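You operate a simulated robot arm through the tools that you are given. There is no shell and no other tool. Be economical: measure what you need, move in short steps, check, and stop when the job is done.

You run a simulated robot arm. Do the job below in one go: nothing can be reset, and whatever is moved stays where it is left.

## Task
Box the pastry on the dish, shut the red box, add the yellow sleeve, slide it onto the pink sheet.

It is judged by the outcome, as a careful person would: the job done as asked, and still so three seconds after it is handed in. It fails if anything else is knocked over, pushed out of place, dropped, spilled or broken. Flat cloth is picked up by pressing the open fingertips on it (5 to 10 N) and closing them slowly along it; thin cloth reads only 2 to 8 mm in the jaws.

## Robot
A 6-joint arm with a two-finger parallel gripper, fixed in place. Base frame: the origin is at the foot of the arm, x ahead of it, y to its left, z up; the work surface is at about z = 730. Lengths are in mm, angles in rad, forces in N, time in s.
With the tool pointing down near the work surface it reaches from about 260 to 740 mm from the base axis. Its first joint turns from -1.152 to 1.152 rad. Payload 2.45 kg.
The tool frame sits at the grasp point between the pads (the TCP): z along the fingers, y along the line on which they close. The tips reach 24 mm beyond it. The gripper opens to 68 mm. The fingers are 17 mm wide and 10 mm thick; the gripper's body (40 by 70 mm) begins 41 mm behind the TCP.
Orientation is that of the tool frame in the base frame, as a unit quaternion [x, y, z, w]. With the fingers straight down and closing along the base's y, the tool's x points along the base's -x, its y along +y and its z along -z.

## Interface
- The arm moves only by the tool nudge_tool. Its argument "plan" is a list of rows, each an object of numbers (a shift or turn left out is 0, a gripper value left out holds the last): "dx", "dy", "dz": the shift along the tool's x, y, z in units of 50 mm (1.0 is 50 mm); "ax", "ay", "az": the turn, a rotation vector about the tool's x, y, z in units of 4 degrees (1.0 is 4 degrees). In form: [{"dx": .., "dy": .., "dz": .., "ax": .., "ay": .., "az": ..}, ...]. A call has 1 to 20 rows; each row shifts and turns the commanded pose from where the row before left it, along the tool's axes as they then stand. "grip" is the finger opening in m, from 0 to 0.068, set as the call begins (left out, the last holds). A call with a number of a shift or a turn outside -1 to 1 is refused whole. Rows are played at 5 a second. More than 50 mm and 0.15 rad between two rows, or a gripper value outside its range, and nothing of the call is played. A pose out of reach is approached as far as the arm can. The call stops where the force on the tool passes 90 N (or 10 N more than at its start, if that is more) or the arm is blocked; 0.2 s more then pass. Each finger travels about 108 mm/s and halts on what it meets, pressing with about 38 N; the grip force reading is that of the motor and also rises with nothing between the fingers. The clock runs only during rows and for 0.2 s after the last one: add rows that do not move to give the fingers time. The reply holds the time, the measured pose of the TCP, the force on the tool along the base axes, the opening and the grip force, in the units named above and with some noise, with the torque about the TCP (base axes, N m) and any sound that the robot's microphone picked up.
- Cameras (640 x 400 px; columns grow to the right, rows downward): "scene" is fixed at [164.5, 422.7, 1444.5]; the picture's right is [-0.71, -0.71, 0.00], its down [-0.52, 0.52, -0.68] and it looks along [0.48, -0.48, -0.73] (base axes); focal length 313 px, centre (320, 200). "wrist" rides on the gripper at [84, 11, -75] in the tool frame; the picture's right is [-0.13, 0.99, 0.00], its down [-0.60, -0.08, -0.79] and it looks along [-0.79, -0.10, 0.61] (tool axes); focal length 251 px, centre (320, 200). There is no depth. A picture from a camera that has moved, and an enlarged one, comes with that camera's place and axes in the base frame and with its lens.
- get_image(camera): a new picture of that camera. It takes no simulated time.
- zoom(camera, box): a new picture of the part [left, top, right, bottom] of that camera's present view, enlarged. It takes no simulated time.
- close_job(): hands the job in; it is judged then, once.

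Go step by step. Nothing tells you positions but the pictures and the camera data: compare them with the known pose of the tool, close in by small moves and look again before you grip or let go. The budget is 120 turns and 76 pictures, counting those below and the enlarged ones. Unless the task says otherwise, let go and move clear before handing in, and close with one line.

The tools are called after "Emit:" by a JSON object that holds its "method" and its "body". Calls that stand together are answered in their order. nudge_tool: Moves the arm, as the interface text tells. Its arguments: {"type":"object","properties":{"plan":{"type":"array"},"grip":{"type":"number"}},"required":["plan"]} The other tools are called the same way: get_image (camera) takes a picture; zoom (camera, box) takes an enlarged picture of a part of a camera's view; close_job () hands the job in.

At the start:

```text
time: 0.0
tool_pos: [461.5, -21.6, 1065.9]
tool_rot: [0.001, 1.0, 0.001, 0.001]
wrist_force: [-0.8, 0.2, -0.6]
ft_torque: [-0.01, -0.03, -0.02]
grip_width: 67.9
gripper_force: 0.1
```

scene: 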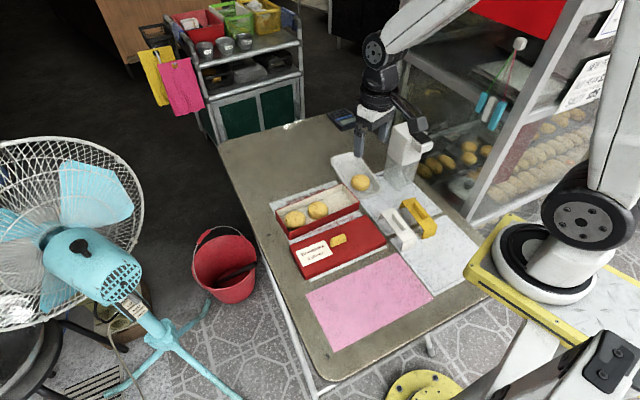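
wrist: 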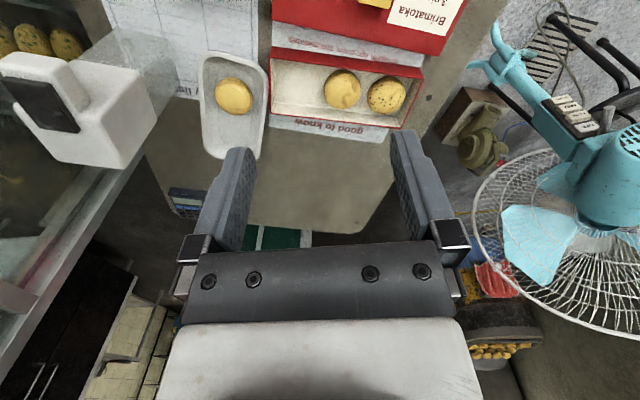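

I see a dish with one pastry, a red box with two pastries and its open lid beside it, white and yellow sleeves standing on a white sheet, and a pink sheet. I'll look closer first.

Emit:
{"method": "zoom", "body": {"camera": "scene", "box": [260, 140, 460, 265]}}

Emit:
{"method": "zoom", "body": {"camera": "wrist", "box": [180, 0, 480, 188]}}

```text
3.20 times, centred on (360, 202) of scene
camera zoom: at [164.5, 422.7, 1444.5], right [-0.71, -0.71, 0.0], down [-0.52, 0.52, -0.68], along [0.48, -0.48, -0.73], focal length 1002 px, centre (192, 192)
```

zoom: 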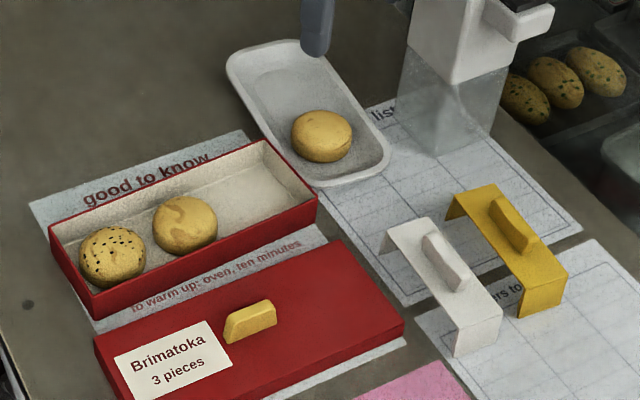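

```text
2.13 times, centred on (330, 94) of wrist
camera zoom: at [378.8, -9.6, 1140.4], right [0.13, 0.99, 0.0], down [0.6, -0.08, 0.79], along [0.79, -0.1, -0.61], focal length 535 px, centre (299, 426)
```

zoom: 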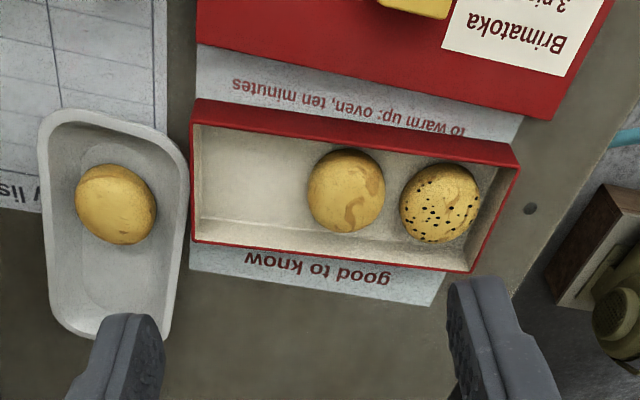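

Emit:
{"method": "zoom", "body": {"camera": "scene", "box": [270, 180, 366, 240]}}

Emit:
{"method": "zoom", "body": {"camera": "scene", "box": [280, 220, 392, 290]}}

Emit:
{"method": "zoom", "body": {"camera": "scene", "box": [370, 190, 450, 240]}}

Emit:
{"method": "zoom", "body": {"camera": "scene", "box": [290, 230, 500, 361]}}

Emit:
{"method": "zoom", "body": {"camera": "scene", "box": [320, 120, 448, 200]}}

```text
6.67 times, centred on (318, 210) of scene
camera zoom: at [164.5, 422.7, 1444.5], right [-0.71, -0.71, 0.0], down [-0.52, 0.52, -0.68], along [0.48, -0.48, -0.73], focal length 2088 px, centre (333, 133)
```

zoom: 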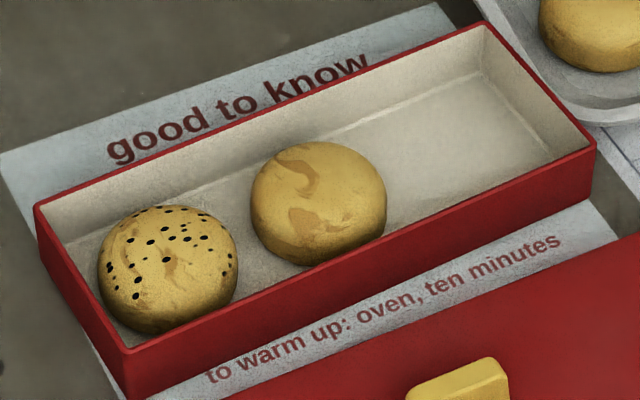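

```text
5.71 times, centred on (336, 255) of scene
camera zoom: at [164.5, 422.7, 1444.5], right [-0.71, -0.71, 0.0], down [-0.52, 0.52, -0.68], along [0.48, -0.48, -0.73], focal length 1789 px, centre (229, -114)
```

zoom: 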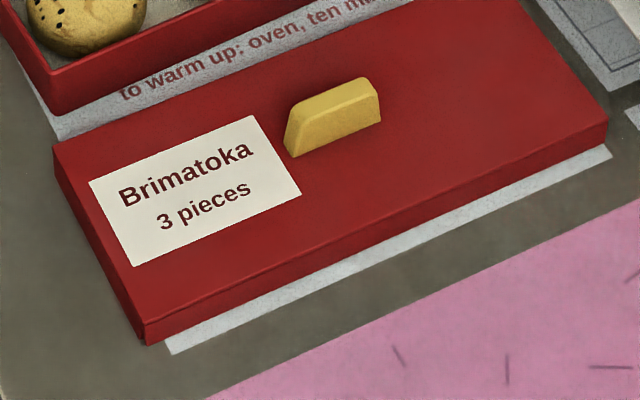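

```text
8.00 times, centred on (410, 215) of scene
camera zoom: at [164.5, 422.7, 1444.5], right [-0.71, -0.71, 0.0], down [-0.52, 0.52, -0.68], along [0.48, -0.48, -0.73], focal length 2505 px, centre (-400, 80)
```

zoom: 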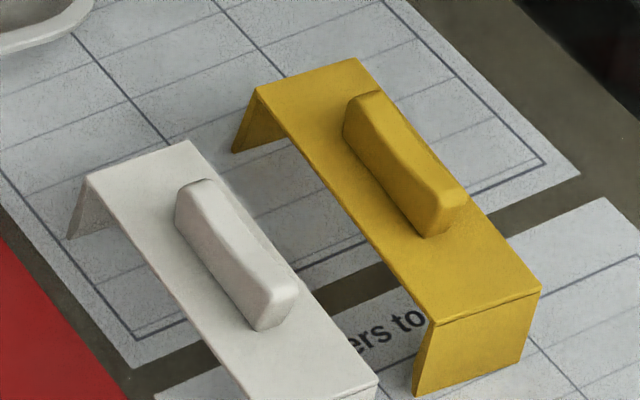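

```text
3.05 times, centred on (395, 296) of scene
camera zoom: at [164.5, 422.7, 1444.5], right [-0.71, -0.71, 0.0], down [-0.52, 0.52, -0.68], along [0.48, -0.48, -0.73], focal length 954 px, centre (91, -91)
```

zoom: 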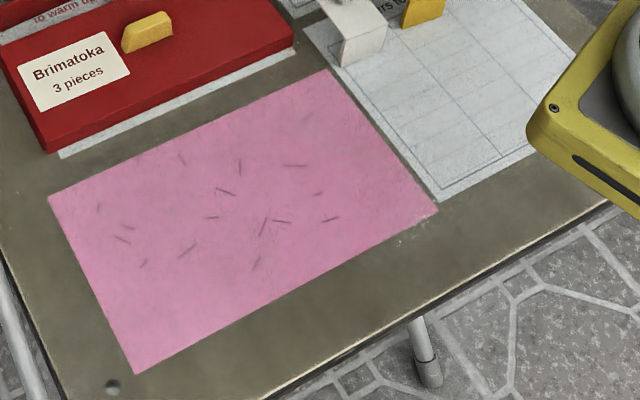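

```text
5.00 times, centred on (384, 160) of scene
camera zoom: at [164.5, 422.7, 1444.5], right [-0.71, -0.71, 0.0], down [-0.52, 0.52, -0.68], along [0.48, -0.48, -0.73], focal length 1566 px, centre (0, 400)
```

zoom: 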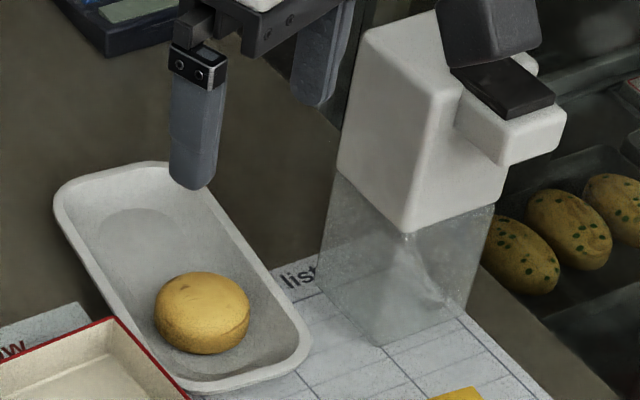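

The pastry on the dish is at about (583,-179), with the free slot in the box near (580,-71). I'll move above the pastry and turn the tool so the fingers close along the dish, with the camera on the +y side.

Emit:
{"method": "nudge_tool", "body": {"plan": [{"dx": -0.405, "dy": -0.525, "dz": 0.5}, {"dx": -0.405, "dy": -0.525, "dz": 0.5}, {"dx": -0.405, "dy": -0.525, "dz": 0.5}, {"dx": -0.405, "dy": -0.525, "dz": 0.5}, {"dx": -0.405, "dy": -0.525, "dz": 0.5}, {"dx": -0.405, "dy": -0.525, "dz": 0.5}, {"az": 1}, {"az": 1}, {"az": 1}, {"az": 1}, {"az": 1}, {"az": 1}, {"az": 1}, {"az": 1}, {"az": 1}, {"az": 1}, {"az": 1}, {"az": 1}, {"az": 1}, {"az": 1}], "grip": 0.068}}

Emit:
{"method": "nudge_tool", "body": {"plan": [{"az": 1}, {"az": 1}, {"az": 1}, {"az": 1}, {"az": 1}, {"az": 1}, {"az": 1}, {"az": 1}, {"az": 1}, {"az": 1}, {"az": 1}, {"az": 1}, {"az": 1}, {"az": 0}]}}

Emit:
{"method": "get_image", "body": {"camera": "wrist"}}

Emit:
{"method": "get_image", "body": {"camera": "scene"}}

```text
time: 4.2
tool_pos: [583.7, -178.5, 917.2]
tool_rot: [0.47, 0.883, 0.001, 0.002]
wrist_force: [-0.1, -0.8, 0.5]
ft_torque: [0.01, 0.03, -0.01]
grip_width: 68.3
gripper_force: 0.0
```

```text
time: 7.2
tool_pos: [584.2, -178.3, 916.3]
tool_rot: [0.809, 0.587, 0.001, 0.001]
wrist_force: [0.0, 0.7, 0.1]
ft_torque: [0.0, -0.01, 0.01]
grip_width: 68.1
gripper_force: 0.1
```

```text
66 pictures are left
camera wrist: at [621.2, -102.1, 990.4], right [0.9, -0.43, 0.0], down [-0.26, -0.55, 0.79], along [-0.34, -0.72, -0.61], focal length 251 px, centre (320, 200)
```

wrist: 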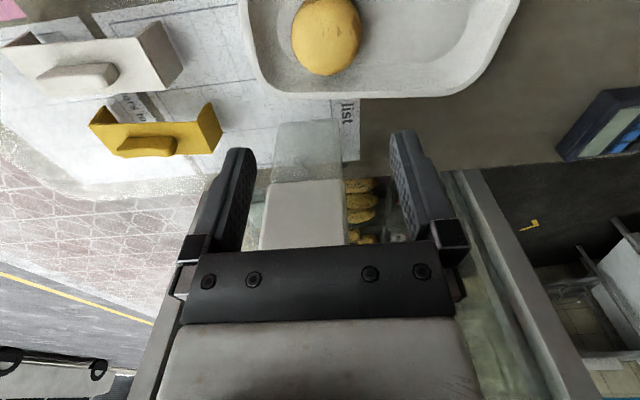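

```text
65 pictures are left
```

scene: 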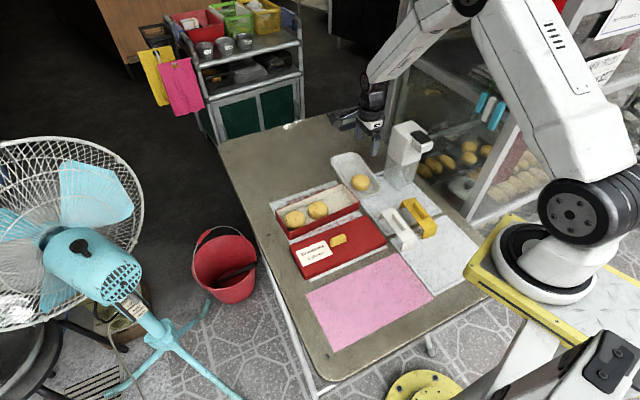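

The pastry shows slightly to the +x side of the tool. I'll come down 80 mm and look again.

Emit:
{"method": "nudge_tool", "body": {"plan": [{"dz": 0.8}, {"dz": 0.8}, {"dz": 0}]}}

Emit:
{"method": "get_image", "body": {"camera": "wrist"}}

Emit:
{"method": "zoom", "body": {"camera": "scene", "box": [320, 130, 416, 190]}}

```text
time: 8.0
tool_pos: [585.0, -178.3, 836.6]
tool_rot: [0.81, 0.587, 0.001, 0.001]
wrist_force: [0.1, -0.2, 0.4]
ft_torque: [-0.04, 0.04, 0.03]
grip_width: 67.8
gripper_force: 0.1
```

```text
64 pictures are left
camera wrist: at [622.2, -100.9, 910.6], right [0.9, -0.43, 0.0], down [-0.26, -0.55, 0.79], along [-0.34, -0.72, -0.61], focal length 251 px, centre (320, 200)
```

wrist: 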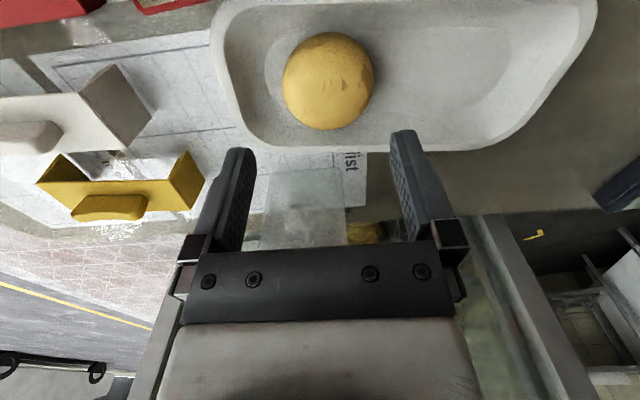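

```text
6.67 times, centred on (368, 160) of scene
camera zoom: at [164.5, 422.7, 1444.5], right [-0.71, -0.71, 0.0], down [-0.52, 0.52, -0.68], along [0.48, -0.48, -0.73], focal length 2088 px, centre (0, 467)
```

zoom: 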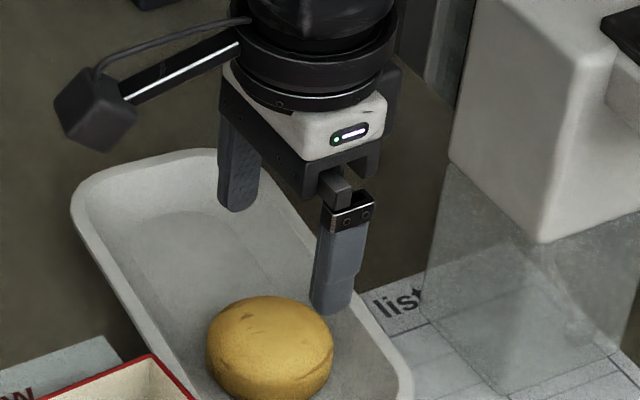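

The pastry is about 5 mm off along the closing line. I'll correct that, go down until the tips are just above the pastry's shoulder, and check.

Emit:
{"method": "nudge_tool", "body": {"plan": [{"dx": 0.07, "dy": 0.1}, {"dz": 0.7}, {"dz": 0}]}}

Emit:
{"method": "get_image", "body": {"camera": "wrist"}}

Emit:
{"method": "zoom", "body": {"camera": "scene", "box": [328, 150, 392, 190]}}

```text
time: 8.8
tool_pos: [588.8, -177.1, 801.8]
tool_rot: [0.809, 0.588, 0.001, 0.001]
wrist_force: [-0.6, -0.4, -0.4]
ft_torque: [0.0, 0.0, -0.02]
grip_width: 68.0
gripper_force: 0.1
```

```text
62 pictures are left
camera wrist: at [626.8, -99.6, 875.1], right [0.9, -0.43, 0.0], down [-0.26, -0.55, 0.79], along [-0.34, -0.72, -0.61], focal length 251 px, centre (320, 200)
```

wrist: 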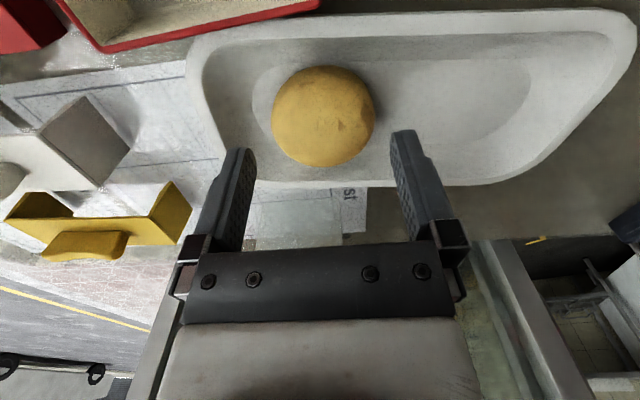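

```text
10.00 times, centred on (360, 170) of scene
camera zoom: at [164.5, 422.7, 1444.5], right [-0.71, -0.71, 0.0], down [-0.52, 0.52, -0.68], along [0.48, -0.48, -0.73], focal length 3131 px, centre (-80, 500)
```

zoom: 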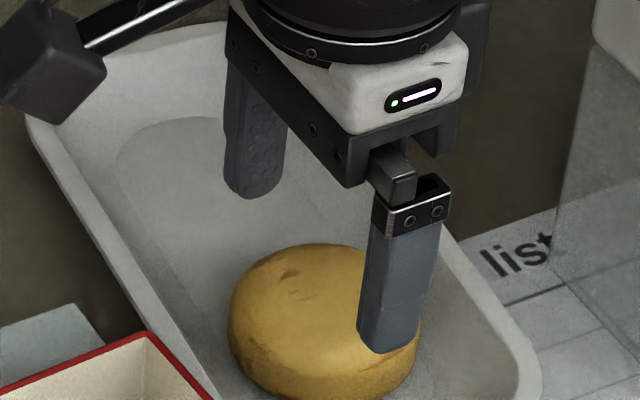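

Nearly centred; a 2 mm correction, then down gently with the tips stopping around mid-height of the pastry.

Emit:
{"method": "nudge_tool", "body": {"plan": [{"dy": 0.04, "dz": 0.2}, {"dz": 0.2}, {"dz": 0.2}, {"dz": 0}]}}

Emit:
{"method": "get_image", "body": {"camera": "wrist"}}

Emit:
{"method": "zoom", "body": {"camera": "scene", "box": [328, 150, 392, 190]}}

```text
time: 9.8
tool_pos: [589.0, -177.9, 768.8]
tool_rot: [0.81, 0.587, 0.001, 0.001]
wrist_force: [-0.9, 0.6, 0.4]
ft_torque: [0.02, -0.03, -0.03]
grip_width: 68.3
gripper_force: 0.1
```

```text
60 pictures are left
camera wrist: at [627.8, -100.5, 844.6], right [0.9, -0.43, 0.0], down [-0.26, -0.55, 0.79], along [-0.34, -0.72, -0.61], focal length 251 px, centre (320, 200)
```

wrist: 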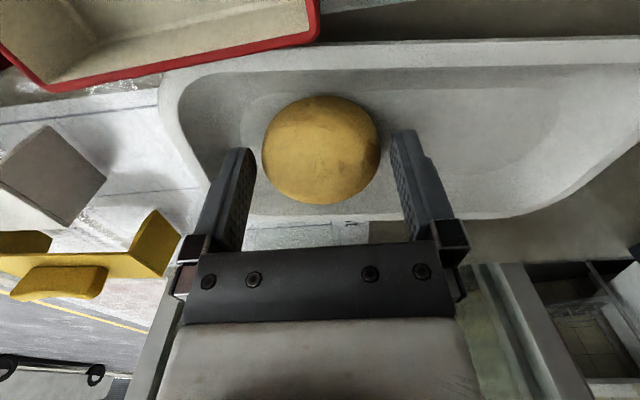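

```text
10.00 times, centred on (360, 170) of scene
camera zoom: at [164.5, 422.7, 1444.5], right [-0.71, -0.71, 0.0], down [-0.52, 0.52, -0.68], along [0.48, -0.48, -0.73], focal length 3131 px, centre (-80, 500)
```

zoom: 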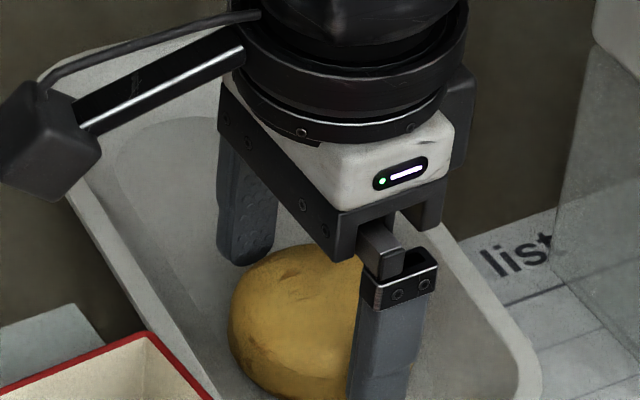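

Fingers straddle the pastry with no contact. I'll lower 3 mm more and close gently.

Emit:
{"method": "nudge_tool", "body": {"plan": [{"dx": 0.04, "dz": 0.06}, {"dz": 0}]}}

Emit:
{"method": "nudge_tool", "body": {"plan": [{"dz": 0}, {"dz": 0}], "grip": 0.054}}

```text
time: 10.4
tool_pos: [590.3, -175.1, 767.2]
tool_rot: [0.81, 0.587, 0.0, 0.001]
wrist_force: [0.4, 0.0, 0.4]
ft_torque: [-0.01, 0.03, 0.02]
grip_width: 67.9
gripper_force: 0.1
```

```text
time: 11.0
tool_pos: [590.9, -174.6, 767.6]
tool_rot: [0.809, 0.588, 0.001, 0.001]
wrist_force: [0.4, 0.0, 0.6]
ft_torque: [0.0, 0.02, 0.02]
grip_width: 58.4
gripper_force: 37.9
```

Gripped at 58 mm. Lifting and carrying it over the empty slot.

Emit:
{"method": "nudge_tool", "body": {"plan": [{"dz": -0.4}, {"dz": -0.8}, {"dz": -0.5}, {"dx": 0.5, "dy": -0.194}, {"dx": 0.5, "dy": -0.194}, {"dx": 0.5, "dy": -0.194}, {"dx": 0.5, "dy": -0.194}, {"dz": 0}]}}

Emit:
{"method": "get_image", "body": {"camera": "wrist"}}

Emit:
{"method": "zoom", "body": {"camera": "scene", "box": [270, 140, 398, 220]}}

```text
time: 12.8
tool_pos: [586.2, -68.4, 855.6]
tool_rot: [0.81, 0.587, 0.001, 0.0]
wrist_force: [-0.3, 0.2, -1.1]
ft_torque: [0.03, -0.02, -0.02]
grip_width: 58.5
gripper_force: 37.9
```

```text
58 pictures are left
camera wrist: at [623.9, 8.9, 929.8], right [0.9, -0.43, 0.0], down [-0.26, -0.55, 0.79], along [-0.34, -0.72, -0.61], focal length 251 px, centre (320, 200)
```

wrist: 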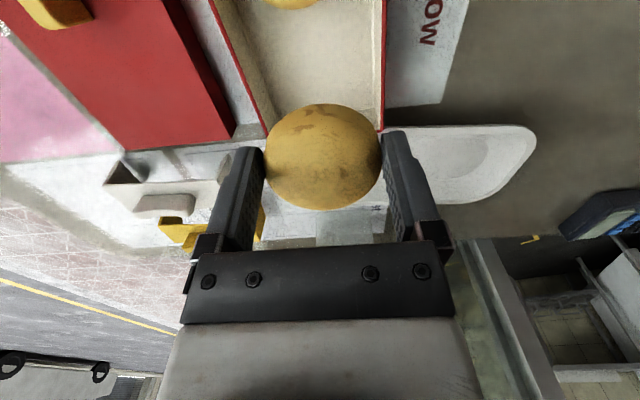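

```text
5.00 times, centred on (334, 180) of scene
camera zoom: at [164.5, 422.7, 1444.5], right [-0.71, -0.71, 0.0], down [-0.52, 0.52, -0.68], along [0.48, -0.48, -0.73], focal length 1566 px, centre (250, 300)
```

zoom: 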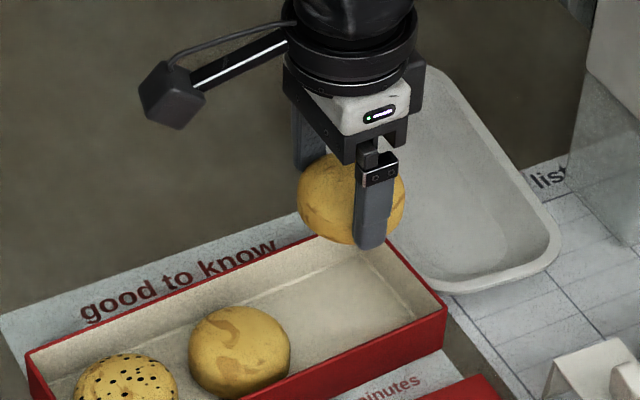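

The slot lines up within a few mm. I'll make a small correction and yaw, lower partway, and check.

Emit:
{"method": "nudge_tool", "body": {"plan": [{"dx": 0.05, "dy": -0.04, "az": -0.5}, {"dz": 0.7}, {"dz": 0}]}}

Emit:
{"method": "get_image", "body": {"camera": "wrist"}}

Emit:
{"method": "zoom", "body": {"camera": "scene", "box": [278, 165, 374, 225]}}

```text
time: 13.6
tool_pos: [586.4, -65.0, 818.9]
tool_rot: [0.798, 0.602, 0.001, 0.002]
wrist_force: [-0.3, -0.5, -1.2]
ft_torque: [-0.03, 0.0, 0.0]
grip_width: 58.6
gripper_force: 38.1
```

```text
56 pictures are left
camera wrist: at [620.5, 14.0, 893.2], right [0.92, -0.4, 0.0], down [-0.24, -0.56, 0.79], along [-0.31, -0.73, -0.61], focal length 251 px, centre (320, 200)
```

wrist: 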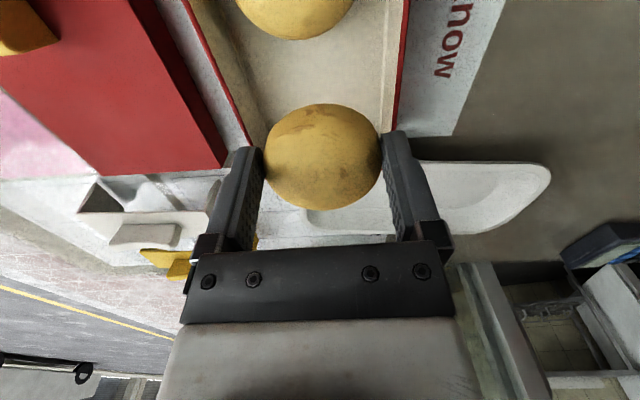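

```text
6.67 times, centred on (326, 195) of scene
camera zoom: at [164.5, 422.7, 1444.5], right [-0.71, -0.71, 0.0], down [-0.52, 0.52, -0.68], along [0.48, -0.48, -0.73], focal length 2088 px, centre (280, 233)
```

zoom: 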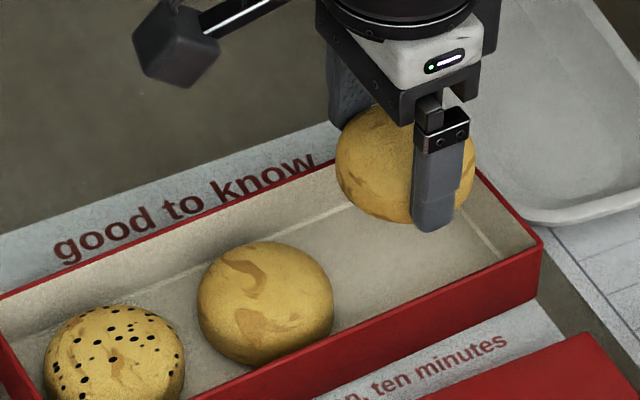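

The middle pastry is a bit close (about 3 mm gap), so I'll shift 6 mm towards the box end and 2 mm sideways, then lower in.

Emit:
{"method": "nudge_tool", "body": {"plan": [{"dx": -0.12, "dy": -0.04}, {"dz": 0.4}, {"dz": 0}]}}

Emit:
{"method": "get_image", "body": {"camera": "wrist"}}

Emit:
{"method": "zoom", "body": {"camera": "scene", "box": [278, 165, 374, 225]}}

```text
time: 14.4
tool_pos: [582.3, -69.2, 798.2]
tool_rot: [0.799, 0.601, 0.001, 0.001]
wrist_force: [-0.4, 0.2, -0.9]
ft_torque: [0.02, 0.01, -0.01]
grip_width: 58.4
gripper_force: 38.4
```

```text
54 pictures are left
camera wrist: at [616.5, 8.9, 872.8], right [0.92, -0.4, 0.0], down [-0.24, -0.56, 0.79], along [-0.31, -0.73, -0.61], focal length 251 px, centre (320, 200)
```

wrist: 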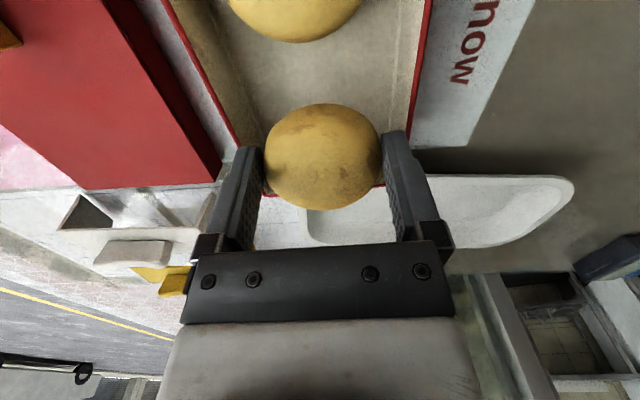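

```text
6.67 times, centred on (326, 195) of scene
camera zoom: at [164.5, 422.7, 1444.5], right [-0.71, -0.71, 0.0], down [-0.52, 0.52, -0.68], along [0.48, -0.48, -0.73], focal length 2088 px, centre (280, 233)
```

zoom: 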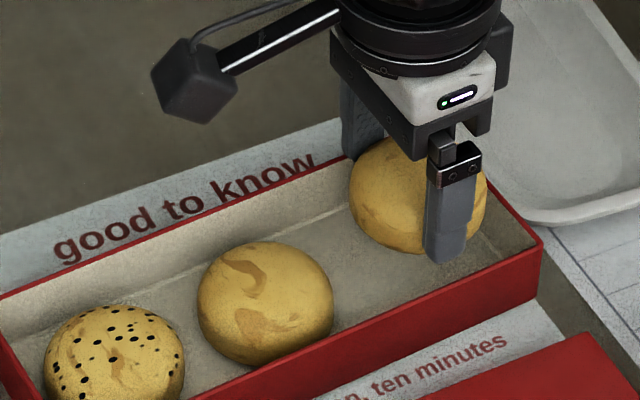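

Centred in the slot. Lowering in to near the floor.

Emit:
{"method": "nudge_tool", "body": {"plan": [{"dz": 0.25}, {"dz": 0.25}, {"dz": 0.08}, {"dz": 0}]}}

Emit:
{"method": "nudge_tool", "body": {"plan": [{"dz": 0.04}, {"dz": 0}]}}

Emit:
{"method": "nudge_tool", "body": {"plan": [{"dz": 0.03}, {"dz": 0}]}}

```text
time: 15.4
tool_pos: [582.7, -71.7, 770.4]
tool_rot: [0.799, 0.602, 0.0, 0.001]
wrist_force: [-0.5, 0.0, 0.0]
ft_torque: [0.01, -0.01, -0.03]
grip_width: 58.3
gripper_force: 37.7
```

```text
time: 16.0
tool_pos: [582.2, -73.2, 767.4]
tool_rot: [0.799, 0.601, 0.001, 0.001]
wrist_force: [-0.9, 0.0, -0.1]
ft_torque: [0.04, 0.02, -0.02]
grip_width: 58.4
gripper_force: 37.6
```

```text
time: 16.6
tool_pos: [583.2, -71.9, 767.3]
tool_rot: [0.799, 0.601, 0.001, 0.002]
wrist_force: [-5.3, -3.6, 19.1]
ft_torque: [-0.13, 0.47, 0.02]
grip_width: 58.4
gripper_force: 38.2
```

Contact felt at about 767. I'll look before opening.

Emit:
{"method": "get_image", "body": {"camera": "wrist"}}

Emit:
{"method": "zoom", "body": {"camera": "scene", "box": [318, 180, 366, 210]}}

```text
52 pictures are left
camera wrist: at [617.2, 7.1, 841.5], right [0.92, -0.4, 0.0], down [-0.25, -0.56, 0.79], along [-0.31, -0.73, -0.61], focal length 251 px, centre (320, 200)
```

wrist: 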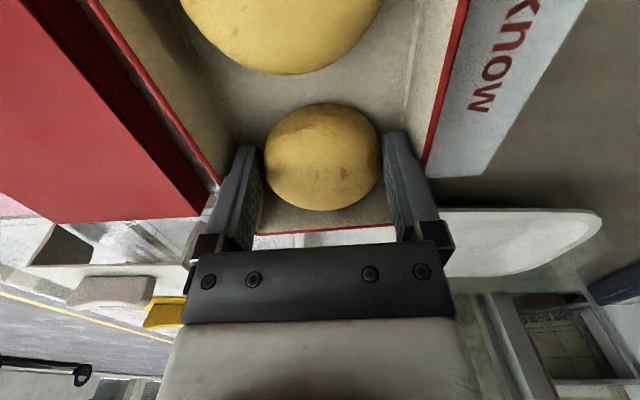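

```text
13.33 times, centred on (342, 195) of scene
camera zoom: at [164.1, 422.7, 1444.6], right [-0.71, -0.71, 0.0], down [-0.52, 0.52, -0.68], along [0.48, -0.48, -0.73], focal length 4175 px, centre (27, 267)
```

zoom: 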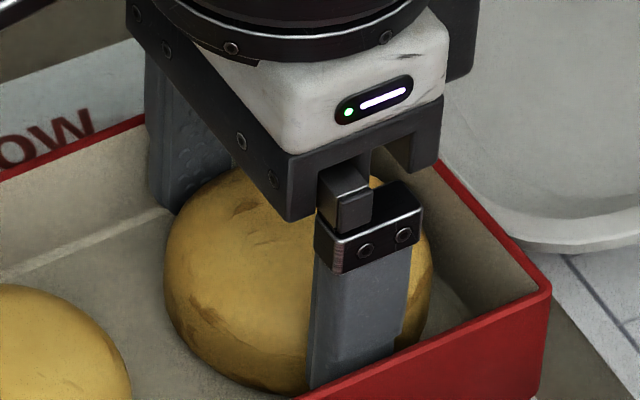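

The fingers are inside the walls and the pastry sits on the floor. Opening just enough to release, then up.

Emit:
{"method": "nudge_tool", "body": {"plan": [{"dz": -0.02}, {"dz": 0}, {"dz": 0}], "grip": 0.063}}

Emit:
{"method": "nudge_tool", "body": {"plan": [{"dz": -0.2}, {"dz": -0.5}, {"dz": -1}, {"dz": -1}, {"dz": 0}]}}

Emit:
{"method": "zoom", "body": {"camera": "scene", "box": [270, 170, 398, 250]}}

```text
time: 17.4
tool_pos: [582.0, -70.9, 766.7]
tool_rot: [0.799, 0.601, 0.0, 0.0]
wrist_force: [-1.3, 0.7, -0.8]
ft_torque: [-0.01, 0.01, 0.02]
grip_width: 62.0
gripper_force: 0.0
```

```text
time: 18.6
tool_pos: [579.0, -69.4, 900.4]
tool_rot: [0.799, 0.601, 0.0, 0.001]
wrist_force: [-0.3, 0.4, 0.1]
ft_torque: [-0.02, 0.0, 0.0]
grip_width: 63.2
gripper_force: 0.0
```

```text
5.00 times, centred on (334, 210) of scene
camera zoom: at [164.5, 422.7, 1444.5], right [-0.71, -0.71, 0.0], down [-0.52, 0.52, -0.68], along [0.48, -0.48, -0.73], focal length 1566 px, centre (250, 150)
```

zoom: 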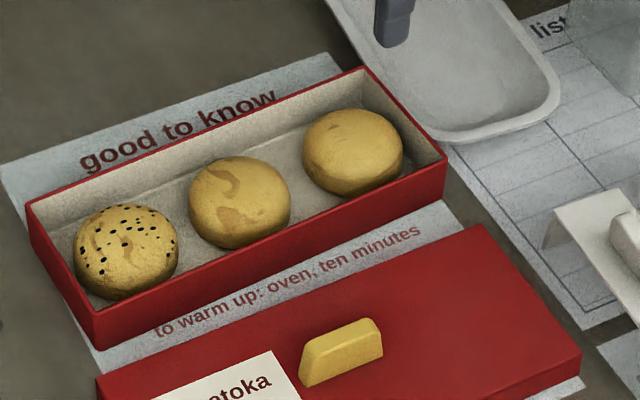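

All three pastries sit in the box. Next is the lid: move over its handle near (480,42) and look.

Emit:
{"method": "nudge_tool", "body": {"plan": [{"dx": 0.4, "dy": -0.63}, {"dx": 0.4, "dy": -0.63}, {"dx": 0.4, "dy": -0.63}, {"dx": 0.4, "dy": -0.63}, {"az": 0.75}, {"dz": 0.8}, {"dz": 0}], "grip": 0.05}}

Emit:
{"method": "get_image", "body": {"camera": "wrist"}}

Emit:
{"method": "zoom", "body": {"camera": "scene", "box": [280, 210, 392, 280]}}

```text
time: 20.2
tool_pos: [484.3, 43.0, 860.6]
tool_rot: [0.814, 0.58, 0.001, 0.001]
wrist_force: [-0.2, 0.2, 0.4]
ft_torque: [-0.02, -0.02, 0.03]
grip_width: 49.8
gripper_force: 0.1
```

```text
49 pictures are left
camera wrist: at [521.9, 120.3, 935.4], right [0.89, -0.45, 0.0], down [-0.27, -0.55, 0.79], along [-0.35, -0.71, -0.61], focal length 251 px, centre (320, 200)
```

wrist: 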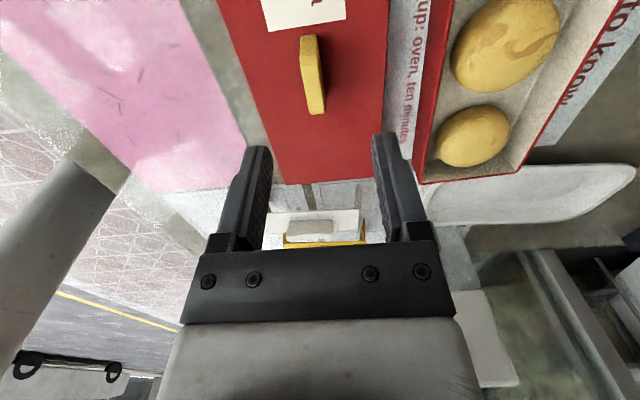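

```text
5.71 times, centred on (336, 245) of scene
camera zoom: at [164.5, 422.7, 1444.5], right [-0.71, -0.71, 0.0], down [-0.52, 0.52, -0.68], along [0.48, -0.48, -0.73], focal length 1789 px, centre (229, -57)
```

zoom: 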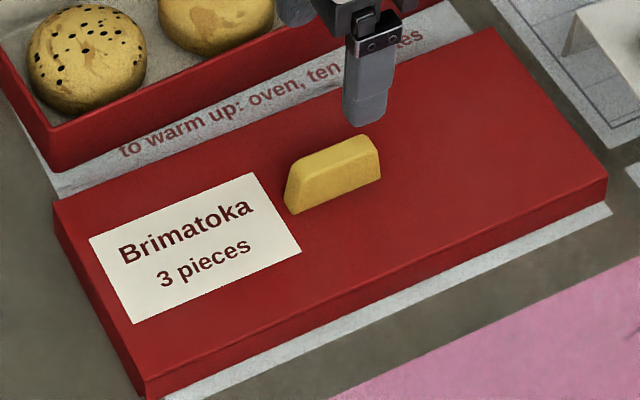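

The handle is about 3.5 mm off to −y (tool). Correcting and lowering around it.

Emit:
{"method": "nudge_tool", "body": {"plan": [{"dy": -0.07}, {"dz": 0.7}, {"dz": 0.7}, {"dz": 0.1}, {"dz": 0}]}}

Emit:
{"method": "get_image", "body": {"camera": "wrist"}}

Emit:
{"method": "zoom", "body": {"camera": "scene", "box": [304, 220, 368, 260]}}

```text
time: 21.4
tool_pos: [480.0, 43.5, 785.2]
tool_rot: [0.815, 0.58, 0.001, 0.0]
wrist_force: [0.1, 0.5, -0.2]
ft_torque: [0.01, -0.01, 0.01]
grip_width: 50.1
gripper_force: 0.1
```

```text
47 pictures are left
camera wrist: at [518.2, 120.5, 860.5], right [0.9, -0.45, 0.0], down [-0.27, -0.55, 0.79], along [-0.35, -0.71, -0.61], focal length 251 px, centre (320, 200)
```

wrist: 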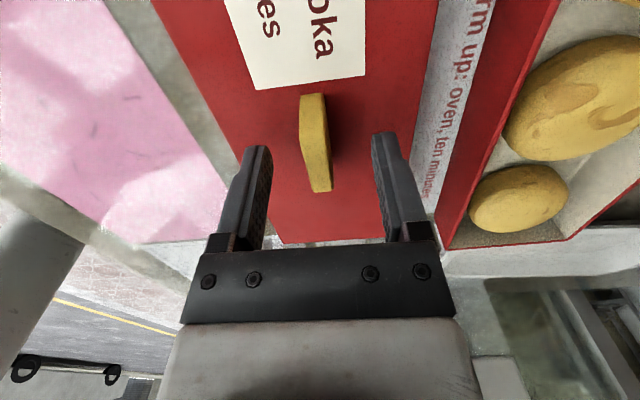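

```text
10.00 times, centred on (336, 240) of scene
camera zoom: at [164.5, 422.7, 1444.5], right [-0.71, -0.71, 0.0], down [-0.52, 0.52, -0.68], along [0.48, -0.48, -0.73], focal length 3131 px, centre (160, -200)
```

zoom: 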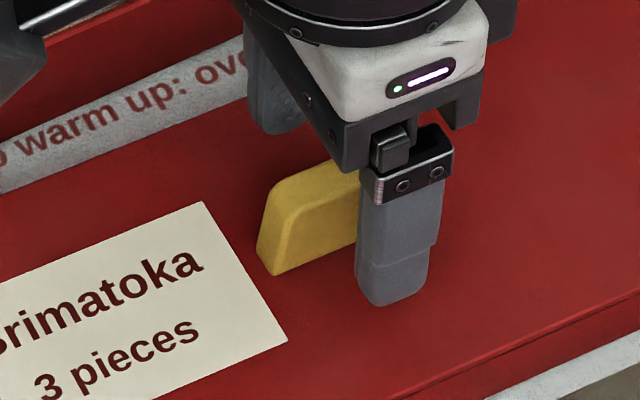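

Handle is between the fingers. A small shift, 6 mm lower, then close.

Emit:
{"method": "nudge_tool", "body": {"plan": [{"dy": -0.05, "dz": 0.06}, {"dz": 0.06}, {"dz": 0}]}}

Emit:
{"method": "nudge_tool", "body": {"plan": [{"dz": 0}, {"dz": 0}, {"dz": 0}], "grip": 0.0}}

Emit:
{"method": "zoom", "body": {"camera": "scene", "box": [304, 220, 368, 260]}}

```text
time: 22.2
tool_pos: [478.3, 42.9, 780.5]
tool_rot: [0.815, 0.58, 0.001, 0.001]
wrist_force: [0.1, -0.2, 0.0]
ft_torque: [0.0, -0.01, -0.01]
grip_width: 49.9
gripper_force: 0.1
```

```text
time: 23.0
tool_pos: [478.1, 43.3, 781.0]
tool_rot: [0.814, 0.581, 0.0, 0.001]
wrist_force: [-0.2, 0.0, 1.2]
ft_torque: [0.0, 0.05, 0.01]
grip_width: 11.2
gripper_force: 32.1
```

```text
10.00 times, centred on (336, 240) of scene
camera zoom: at [164.5, 422.7, 1444.5], right [-0.71, -0.71, 0.0], down [-0.52, 0.52, -0.68], along [0.48, -0.48, -0.73], focal length 3131 px, centre (160, -200)
```

zoom: 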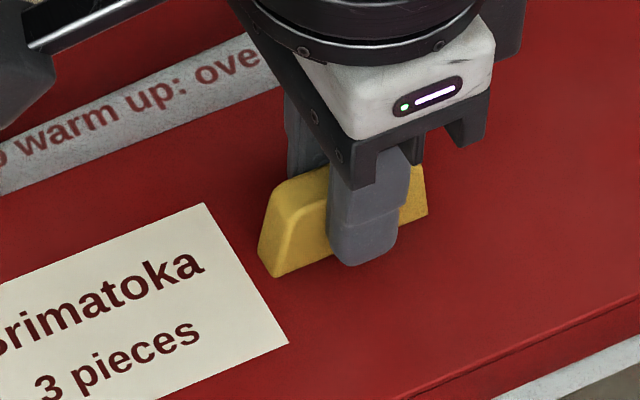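

The lid handle is held (11 mm). Lifting straight up and checking it hangs level.

Emit:
{"method": "nudge_tool", "body": {"plan": [{"dz": -0.3}, {"dz": -0.6}, {"dz": -0.6}, {"az": -0.74}, {"dz": 0}]}}

Emit:
{"method": "get_image", "body": {"camera": "scene"}}

```text
time: 24.2
tool_pos: [475.9, 44.2, 857.6]
tool_rot: [0.799, 0.601, 0.0, 0.001]
wrist_force: [0.4, -0.5, 0.2]
ft_torque: [0.02, -0.01, -0.01]
grip_width: 11.4
gripper_force: 32.0
```

```text
44 pictures are left
```

scene: 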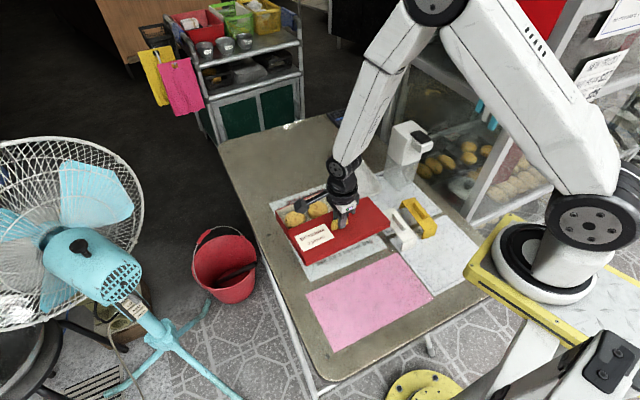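

The lid is up and level. Carrying it over the box.

Emit:
{"method": "nudge_tool", "body": {"plan": [{"dx": -0.05, "dy": 0.9}, {"dx": -0.05, "dy": 0.9}, {"dx": -0.05, "dy": 0.89}, {"dz": 0.4}, {"dz": 0}]}}

Emit:
{"method": "zoom", "body": {"camera": "scene", "box": [262, 160, 374, 230]}}

Emit:
{"method": "get_image", "body": {"camera": "wrist"}}

```text
time: 25.4
tool_pos: [604.4, -2.0, 836.2]
tool_rot: [0.799, 0.602, 0.001, 0.0]
wrist_force: [-0.2, -0.1, -0.8]
ft_torque: [-0.02, -0.01, -0.01]
grip_width: 11.2
gripper_force: 31.9
```

```text
5.71 times, centred on (318, 195) of scene
camera zoom: at [164.5, 422.7, 1444.5], right [-0.71, -0.71, 0.0], down [-0.52, 0.52, -0.68], along [0.48, -0.48, -0.73], focal length 1789 px, centre (331, 229)
```

zoom: 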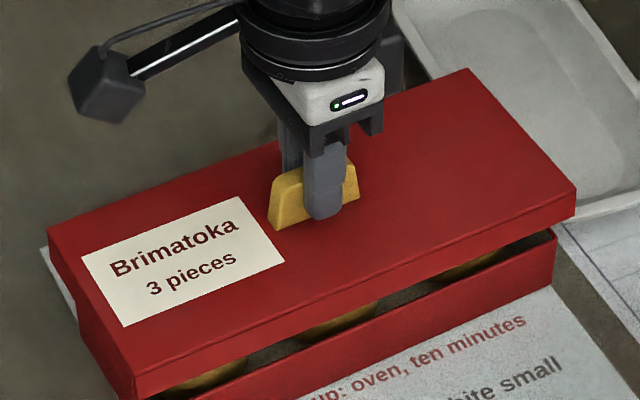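

```text
42 pictures are left
camera wrist: at [638.8, 76.6, 910.3], right [0.92, -0.4, 0.0], down [-0.24, -0.56, 0.79], along [-0.32, -0.73, -0.61], focal length 251 px, centre (320, 200)
```

wrist: 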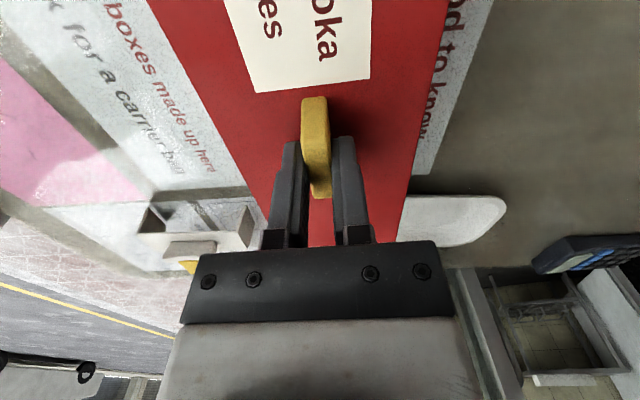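

There is text on the sheet that was under the lid; I'll read it, since it may carry instructions.

Emit:
{"method": "zoom", "body": {"camera": "scene", "box": [300, 205, 412, 275]}}

Emit:
{"method": "zoom", "body": {"camera": "wrist", "box": [30, 0, 270, 150]}}

```text
5.71 times, centred on (356, 240) of scene
camera zoom: at [164.5, 422.7, 1444.5], right [-0.71, -0.71, 0.0], down [-0.52, 0.52, -0.68], along [0.48, -0.48, -0.73], focal length 1789 px, centre (114, -29)
```

zoom: 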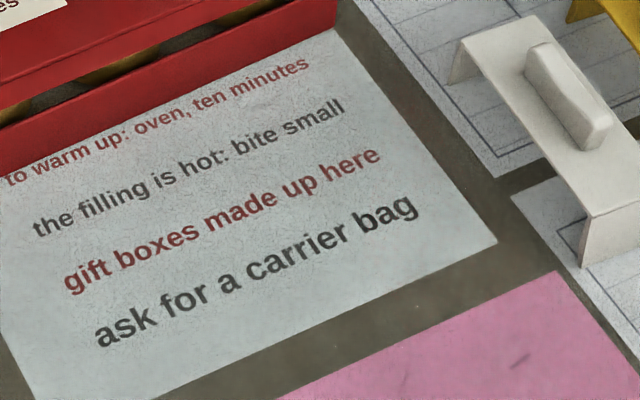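

```text
2.67 times, centred on (150, 75) of wrist
camera zoom: at [638.8, 76.6, 910.3], right [0.92, -0.4, 0.0], down [-0.24, -0.56, 0.79], along [-0.32, -0.73, -0.61], focal length 670 px, centre (773, 533)
```

zoom: 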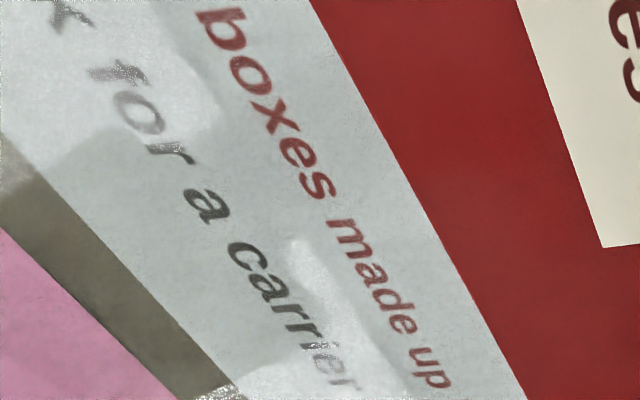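

The text is only information. Now I'll check lid-to-box alignment at both ends.

Emit:
{"method": "zoom", "body": {"camera": "scene", "box": [336, 182, 368, 202]}}

Emit:
{"method": "zoom", "body": {"camera": "scene", "box": [270, 206, 318, 236]}}

```text
16.00 times, centred on (352, 192) of scene
camera zoom: at [164.5, 422.7, 1444.5], right [-0.71, -0.71, 0.0], down [-0.52, 0.52, -0.68], along [0.48, -0.48, -0.73], focal length 5010 px, centre (-192, 328)
```

zoom: 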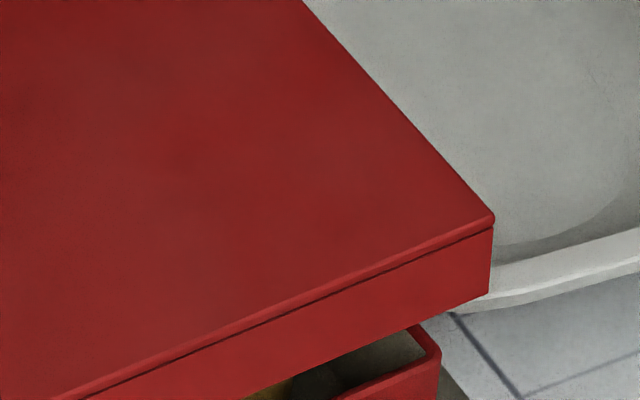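

```text
13.33 times, centred on (294, 221) of scene
camera zoom: at [164.5, 422.7, 1444.5], right [-0.71, -0.71, 0.0], down [-0.52, 0.52, -0.68], along [0.48, -0.48, -0.73], focal length 4175 px, centre (667, -80)
```

zoom: 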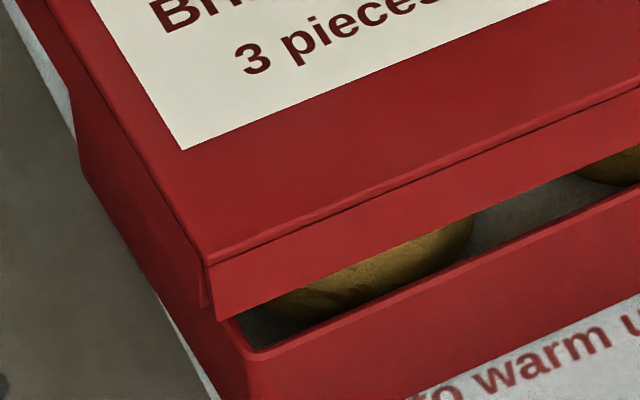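

Lid is within ~2 mm and 1° of the box. Applying the small correction and lowering to just above the rim.

Emit:
{"method": "nudge_tool", "body": {"plan": [{"dx": -0.016, "dy": -0.03, "az": -0.22}, {"dz": 0.2}, {"dz": 0.12}, {"dz": 0}]}}

Emit:
{"method": "zoom", "body": {"camera": "scene", "box": [336, 187, 368, 207]}}

Emit:
{"method": "zoom", "body": {"camera": "scene", "box": [270, 206, 318, 236]}}

```text
time: 26.4
tool_pos: [603.4, -2.9, 819.3]
tool_rot: [0.795, 0.607, 0.002, 0.0]
wrist_force: [-0.3, 0.8, 0.3]
ft_torque: [0.01, 0.0, 0.04]
grip_width: 11.2
gripper_force: 31.8
```

```text
16.00 times, centred on (352, 197) of scene
camera zoom: at [164.5, 422.7, 1444.5], right [-0.71, -0.71, 0.0], down [-0.52, 0.52, -0.68], along [0.48, -0.48, -0.73], focal length 5010 px, centre (-192, 248)
```

zoom: 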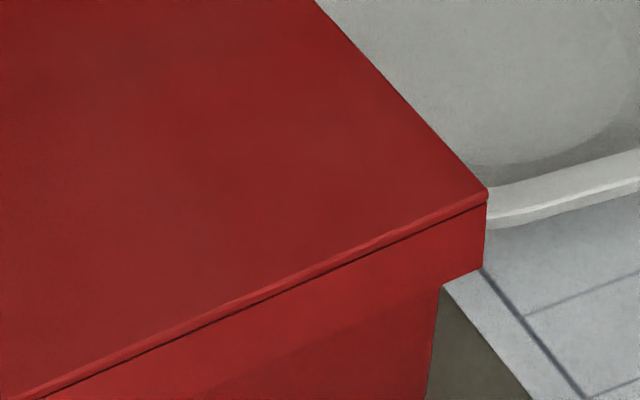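

```text
13.33 times, centred on (294, 221) of scene
camera zoom: at [164.5, 422.7, 1444.5], right [-0.71, -0.71, 0.0], down [-0.52, 0.52, -0.68], along [0.48, -0.48, -0.73], focal length 4175 px, centre (667, -80)
```

zoom: 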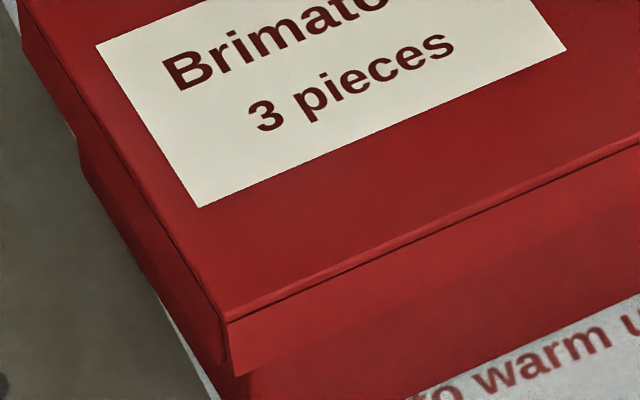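

Alignment now matches within 1 mm. Lowering in small steps, watching force.

Emit:
{"method": "nudge_tool", "body": {"plan": [{"dz": 0.06}, {"dz": 0.06}, {"dz": 0}]}}

Emit:
{"method": "nudge_tool", "body": {"plan": [{"dz": 0.06}, {"dz": 0.06}, {"dz": 0}]}}

```text
time: 27.2
tool_pos: [602.7, -2.6, 813.9]
tool_rot: [0.794, 0.608, 0.001, 0.001]
wrist_force: [-0.1, -0.3, -0.3]
ft_torque: [-0.03, 0.02, 0.02]
grip_width: 10.9
gripper_force: 32.1
```

```text
time: 28.0
tool_pos: [603.5, -2.6, 807.6]
tool_rot: [0.794, 0.607, 0.001, 0.0]
wrist_force: [-0.5, -0.2, -0.9]
ft_torque: [-0.03, 0.0, -0.07]
grip_width: 11.3
gripper_force: 31.6
```

No resistance: the skirt has passed the rim (skirt bottom ~757). Continuing down to seat it.

Emit:
{"method": "nudge_tool", "body": {"plan": [{"dz": 0.06}, {"dz": 0.06}, {"dz": 0}]}}

Emit:
{"method": "nudge_tool", "body": {"plan": [{"dz": 0.04}, {"dz": 0}]}}

Emit:
{"method": "zoom", "body": {"camera": "scene", "box": [262, 165, 374, 235]}}

```text
time: 28.8
tool_pos: [602.8, -2.8, 802.1]
tool_rot: [0.794, 0.607, 0.001, 0.002]
wrist_force: [-1.1, 2.2, 4.5]
ft_torque: [-0.39, 0.26, -0.06]
grip_width: 11.0
gripper_force: 32.6
```

```text
time: 29.4
tool_pos: [602.9, -2.9, 799.6]
tool_rot: [0.795, 0.607, 0.001, 0.001]
wrist_force: [0.4, 0.2, 7.1]
ft_torque: [-0.71, 0.25, 0.0]
grip_width: 11.0
gripper_force: 31.0
```

```text
5.71 times, centred on (318, 200) of scene
camera zoom: at [164.4, 422.8, 1444.5], right [-0.71, -0.71, 0.0], down [-0.52, 0.52, -0.68], along [0.48, -0.48, -0.73], focal length 1789 px, centre (331, 200)
```

zoom: 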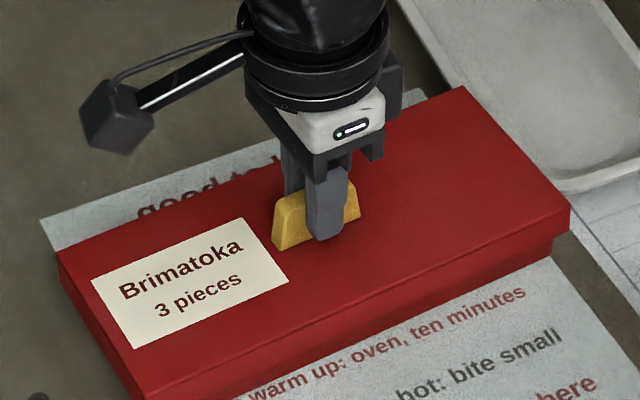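

Contact starting at the −y end. Pressing down a bit further to seat it.

Emit:
{"method": "nudge_tool", "body": {"plan": [{"dz": 0.03}, {"dz": 0}]}}

Emit:
{"method": "nudge_tool", "body": {"plan": [{"dz": 0.03}, {"dz": 0}]}}

```text
time: 30.0
tool_pos: [604.0, -2.1, 801.0]
tool_rot: [0.794, 0.607, 0.002, 0.001]
wrist_force: [-7.4, 10.1, 33.7]
ft_torque: [0.35, 0.23, -0.02]
grip_width: 11.2
gripper_force: 32.1
heard: snap
```

```text
time: 30.6
tool_pos: [604.0, -2.8, 800.4]
tool_rot: [0.795, 0.607, 0.003, 0.002]
wrist_force: [-11.4, 11.7, 41.4]
ft_torque: [0.23, 0.31, 0.02]
grip_width: 11.0
gripper_force: 31.7
```

A snap was heard, the lid is shut at z≈800 as predicted. Releasing, rising and checking.

Emit:
{"method": "nudge_tool", "body": {"plan": [{"dz": -0.05}, {"dz": 0}, {"dz": 0}], "grip": 0.04}}

Emit:
{"method": "nudge_tool", "body": {"plan": [{"dz": -0.5}, {"dz": -1}, {"dz": -1}, {"dz": 0}]}}

Emit:
{"method": "zoom", "body": {"camera": "scene", "box": [262, 165, 374, 235]}}

```text
time: 31.4
tool_pos: [601.7, -3.3, 799.3]
tool_rot: [0.795, 0.607, 0.0, 0.001]
wrist_force: [-0.5, 0.0, 0.2]
ft_torque: [0.01, -0.02, -0.01]
grip_width: 40.0
gripper_force: 0.0
```

```text
time: 32.4
tool_pos: [603.9, -0.7, 928.2]
tool_rot: [0.794, 0.607, 0.001, 0.001]
wrist_force: [-0.1, 0.5, 0.6]
ft_torque: [0.0, -0.01, -0.01]
grip_width: 40.0
gripper_force: 0.1
```

```text
5.71 times, centred on (318, 200) of scene
camera zoom: at [164.5, 422.7, 1444.5], right [-0.71, -0.71, 0.0], down [-0.52, 0.52, -0.68], along [0.48, -0.48, -0.73], focal length 1789 px, centre (331, 200)
```

zoom: 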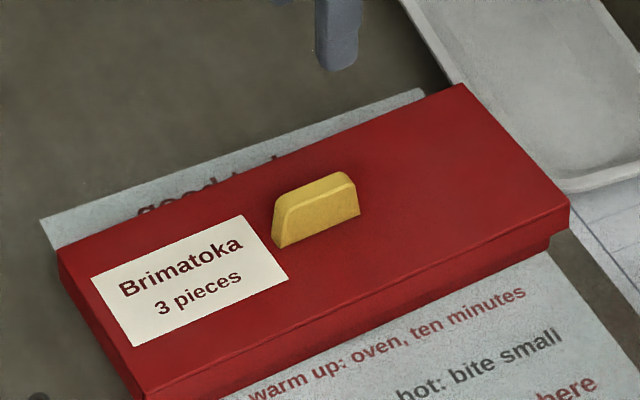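

The box is shut. Now the yellow sleeve: turn the tool so the fingers close across its handle and move above it.

Emit:
{"method": "nudge_tool", "body": {"plan": [{"az": -1}, {"az": -1}, {"az": -1}, {"az": -1}, {"az": -1}, {"az": -1}, {"az": -1}, {"az": -1}, {"az": -1}, {"az": -1}, {"az": -1}, {"az": -1}, {"az": -1}, {"az": -1}, {"az": -1}, {"az": -1}, {"az": -1}, {"az": -1}, {"az": -1}, {"az": -1}]}}

Emit:
{"method": "nudge_tool", "body": {"plan": [{"az": -0.5}, {"dx": 0.385, "dy": -0.73}, {"dx": 0.385, "dy": -0.73}, {"dx": 0.385, "dy": -0.73}, {"dx": 0.385, "dy": -0.73}, {"dx": 0.385, "dy": -0.73}, {"dx": 0.385, "dy": -0.73}, {"dx": 0.385, "dy": -0.73}, {"dz": 0}, {"dz": 0}]}}

Emit:
{"method": "get_image", "body": {"camera": "wrist"}}

Emit:
{"method": "zoom", "body": {"camera": "scene", "box": [340, 170, 452, 240]}}

```text
time: 36.6
tool_pos: [602.5, -2.7, 925.5]
tool_rot: [0.217, 0.976, 0.001, 0.001]
wrist_force: [-0.6, 0.2, -0.1]
ft_torque: [0.03, 0.02, 0.02]
grip_width: 39.9
gripper_force: 0.0
```

```text
time: 38.8
tool_pos: [378.3, -183.3, 923.6]
tool_rot: [0.201, 0.98, 0.0, 0.001]
wrist_force: [-0.7, -0.5, -0.3]
ft_torque: [0.04, -0.01, 0.0]
grip_width: 40.2
gripper_force: 0.1
```

```text
33 pictures are left
camera wrist: at [306.6, -139.4, 998.6], right [0.51, 0.86, 0.0], down [0.52, -0.31, 0.79], along [0.68, -0.4, -0.61], focal length 251 px, centre (320, 200)
```

wrist: 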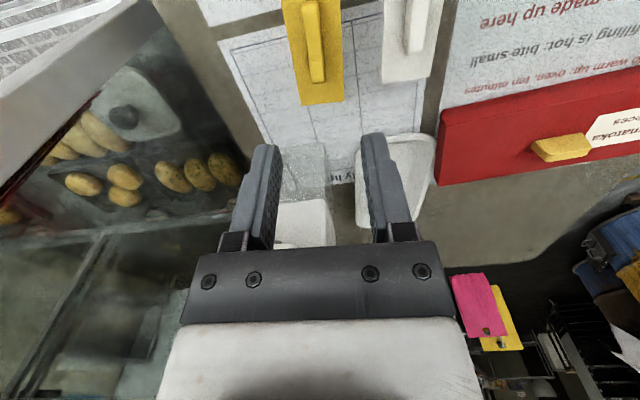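

```text
5.71 times, centred on (396, 205) of scene
camera zoom: at [164.5, 422.7, 1444.5], right [-0.71, -0.71, 0.0], down [-0.52, 0.52, -0.68], along [0.48, -0.48, -0.73], focal length 1789 px, centre (-114, 171)
```

zoom: 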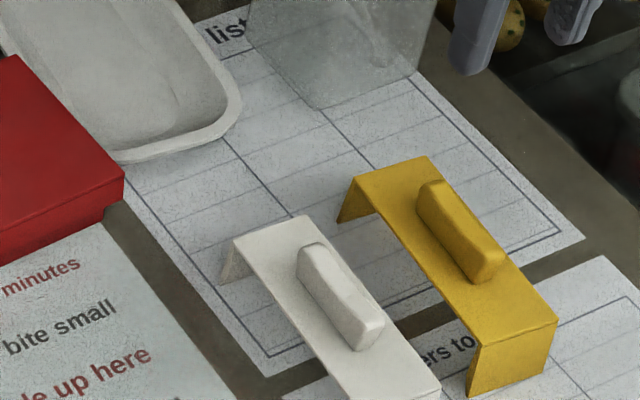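

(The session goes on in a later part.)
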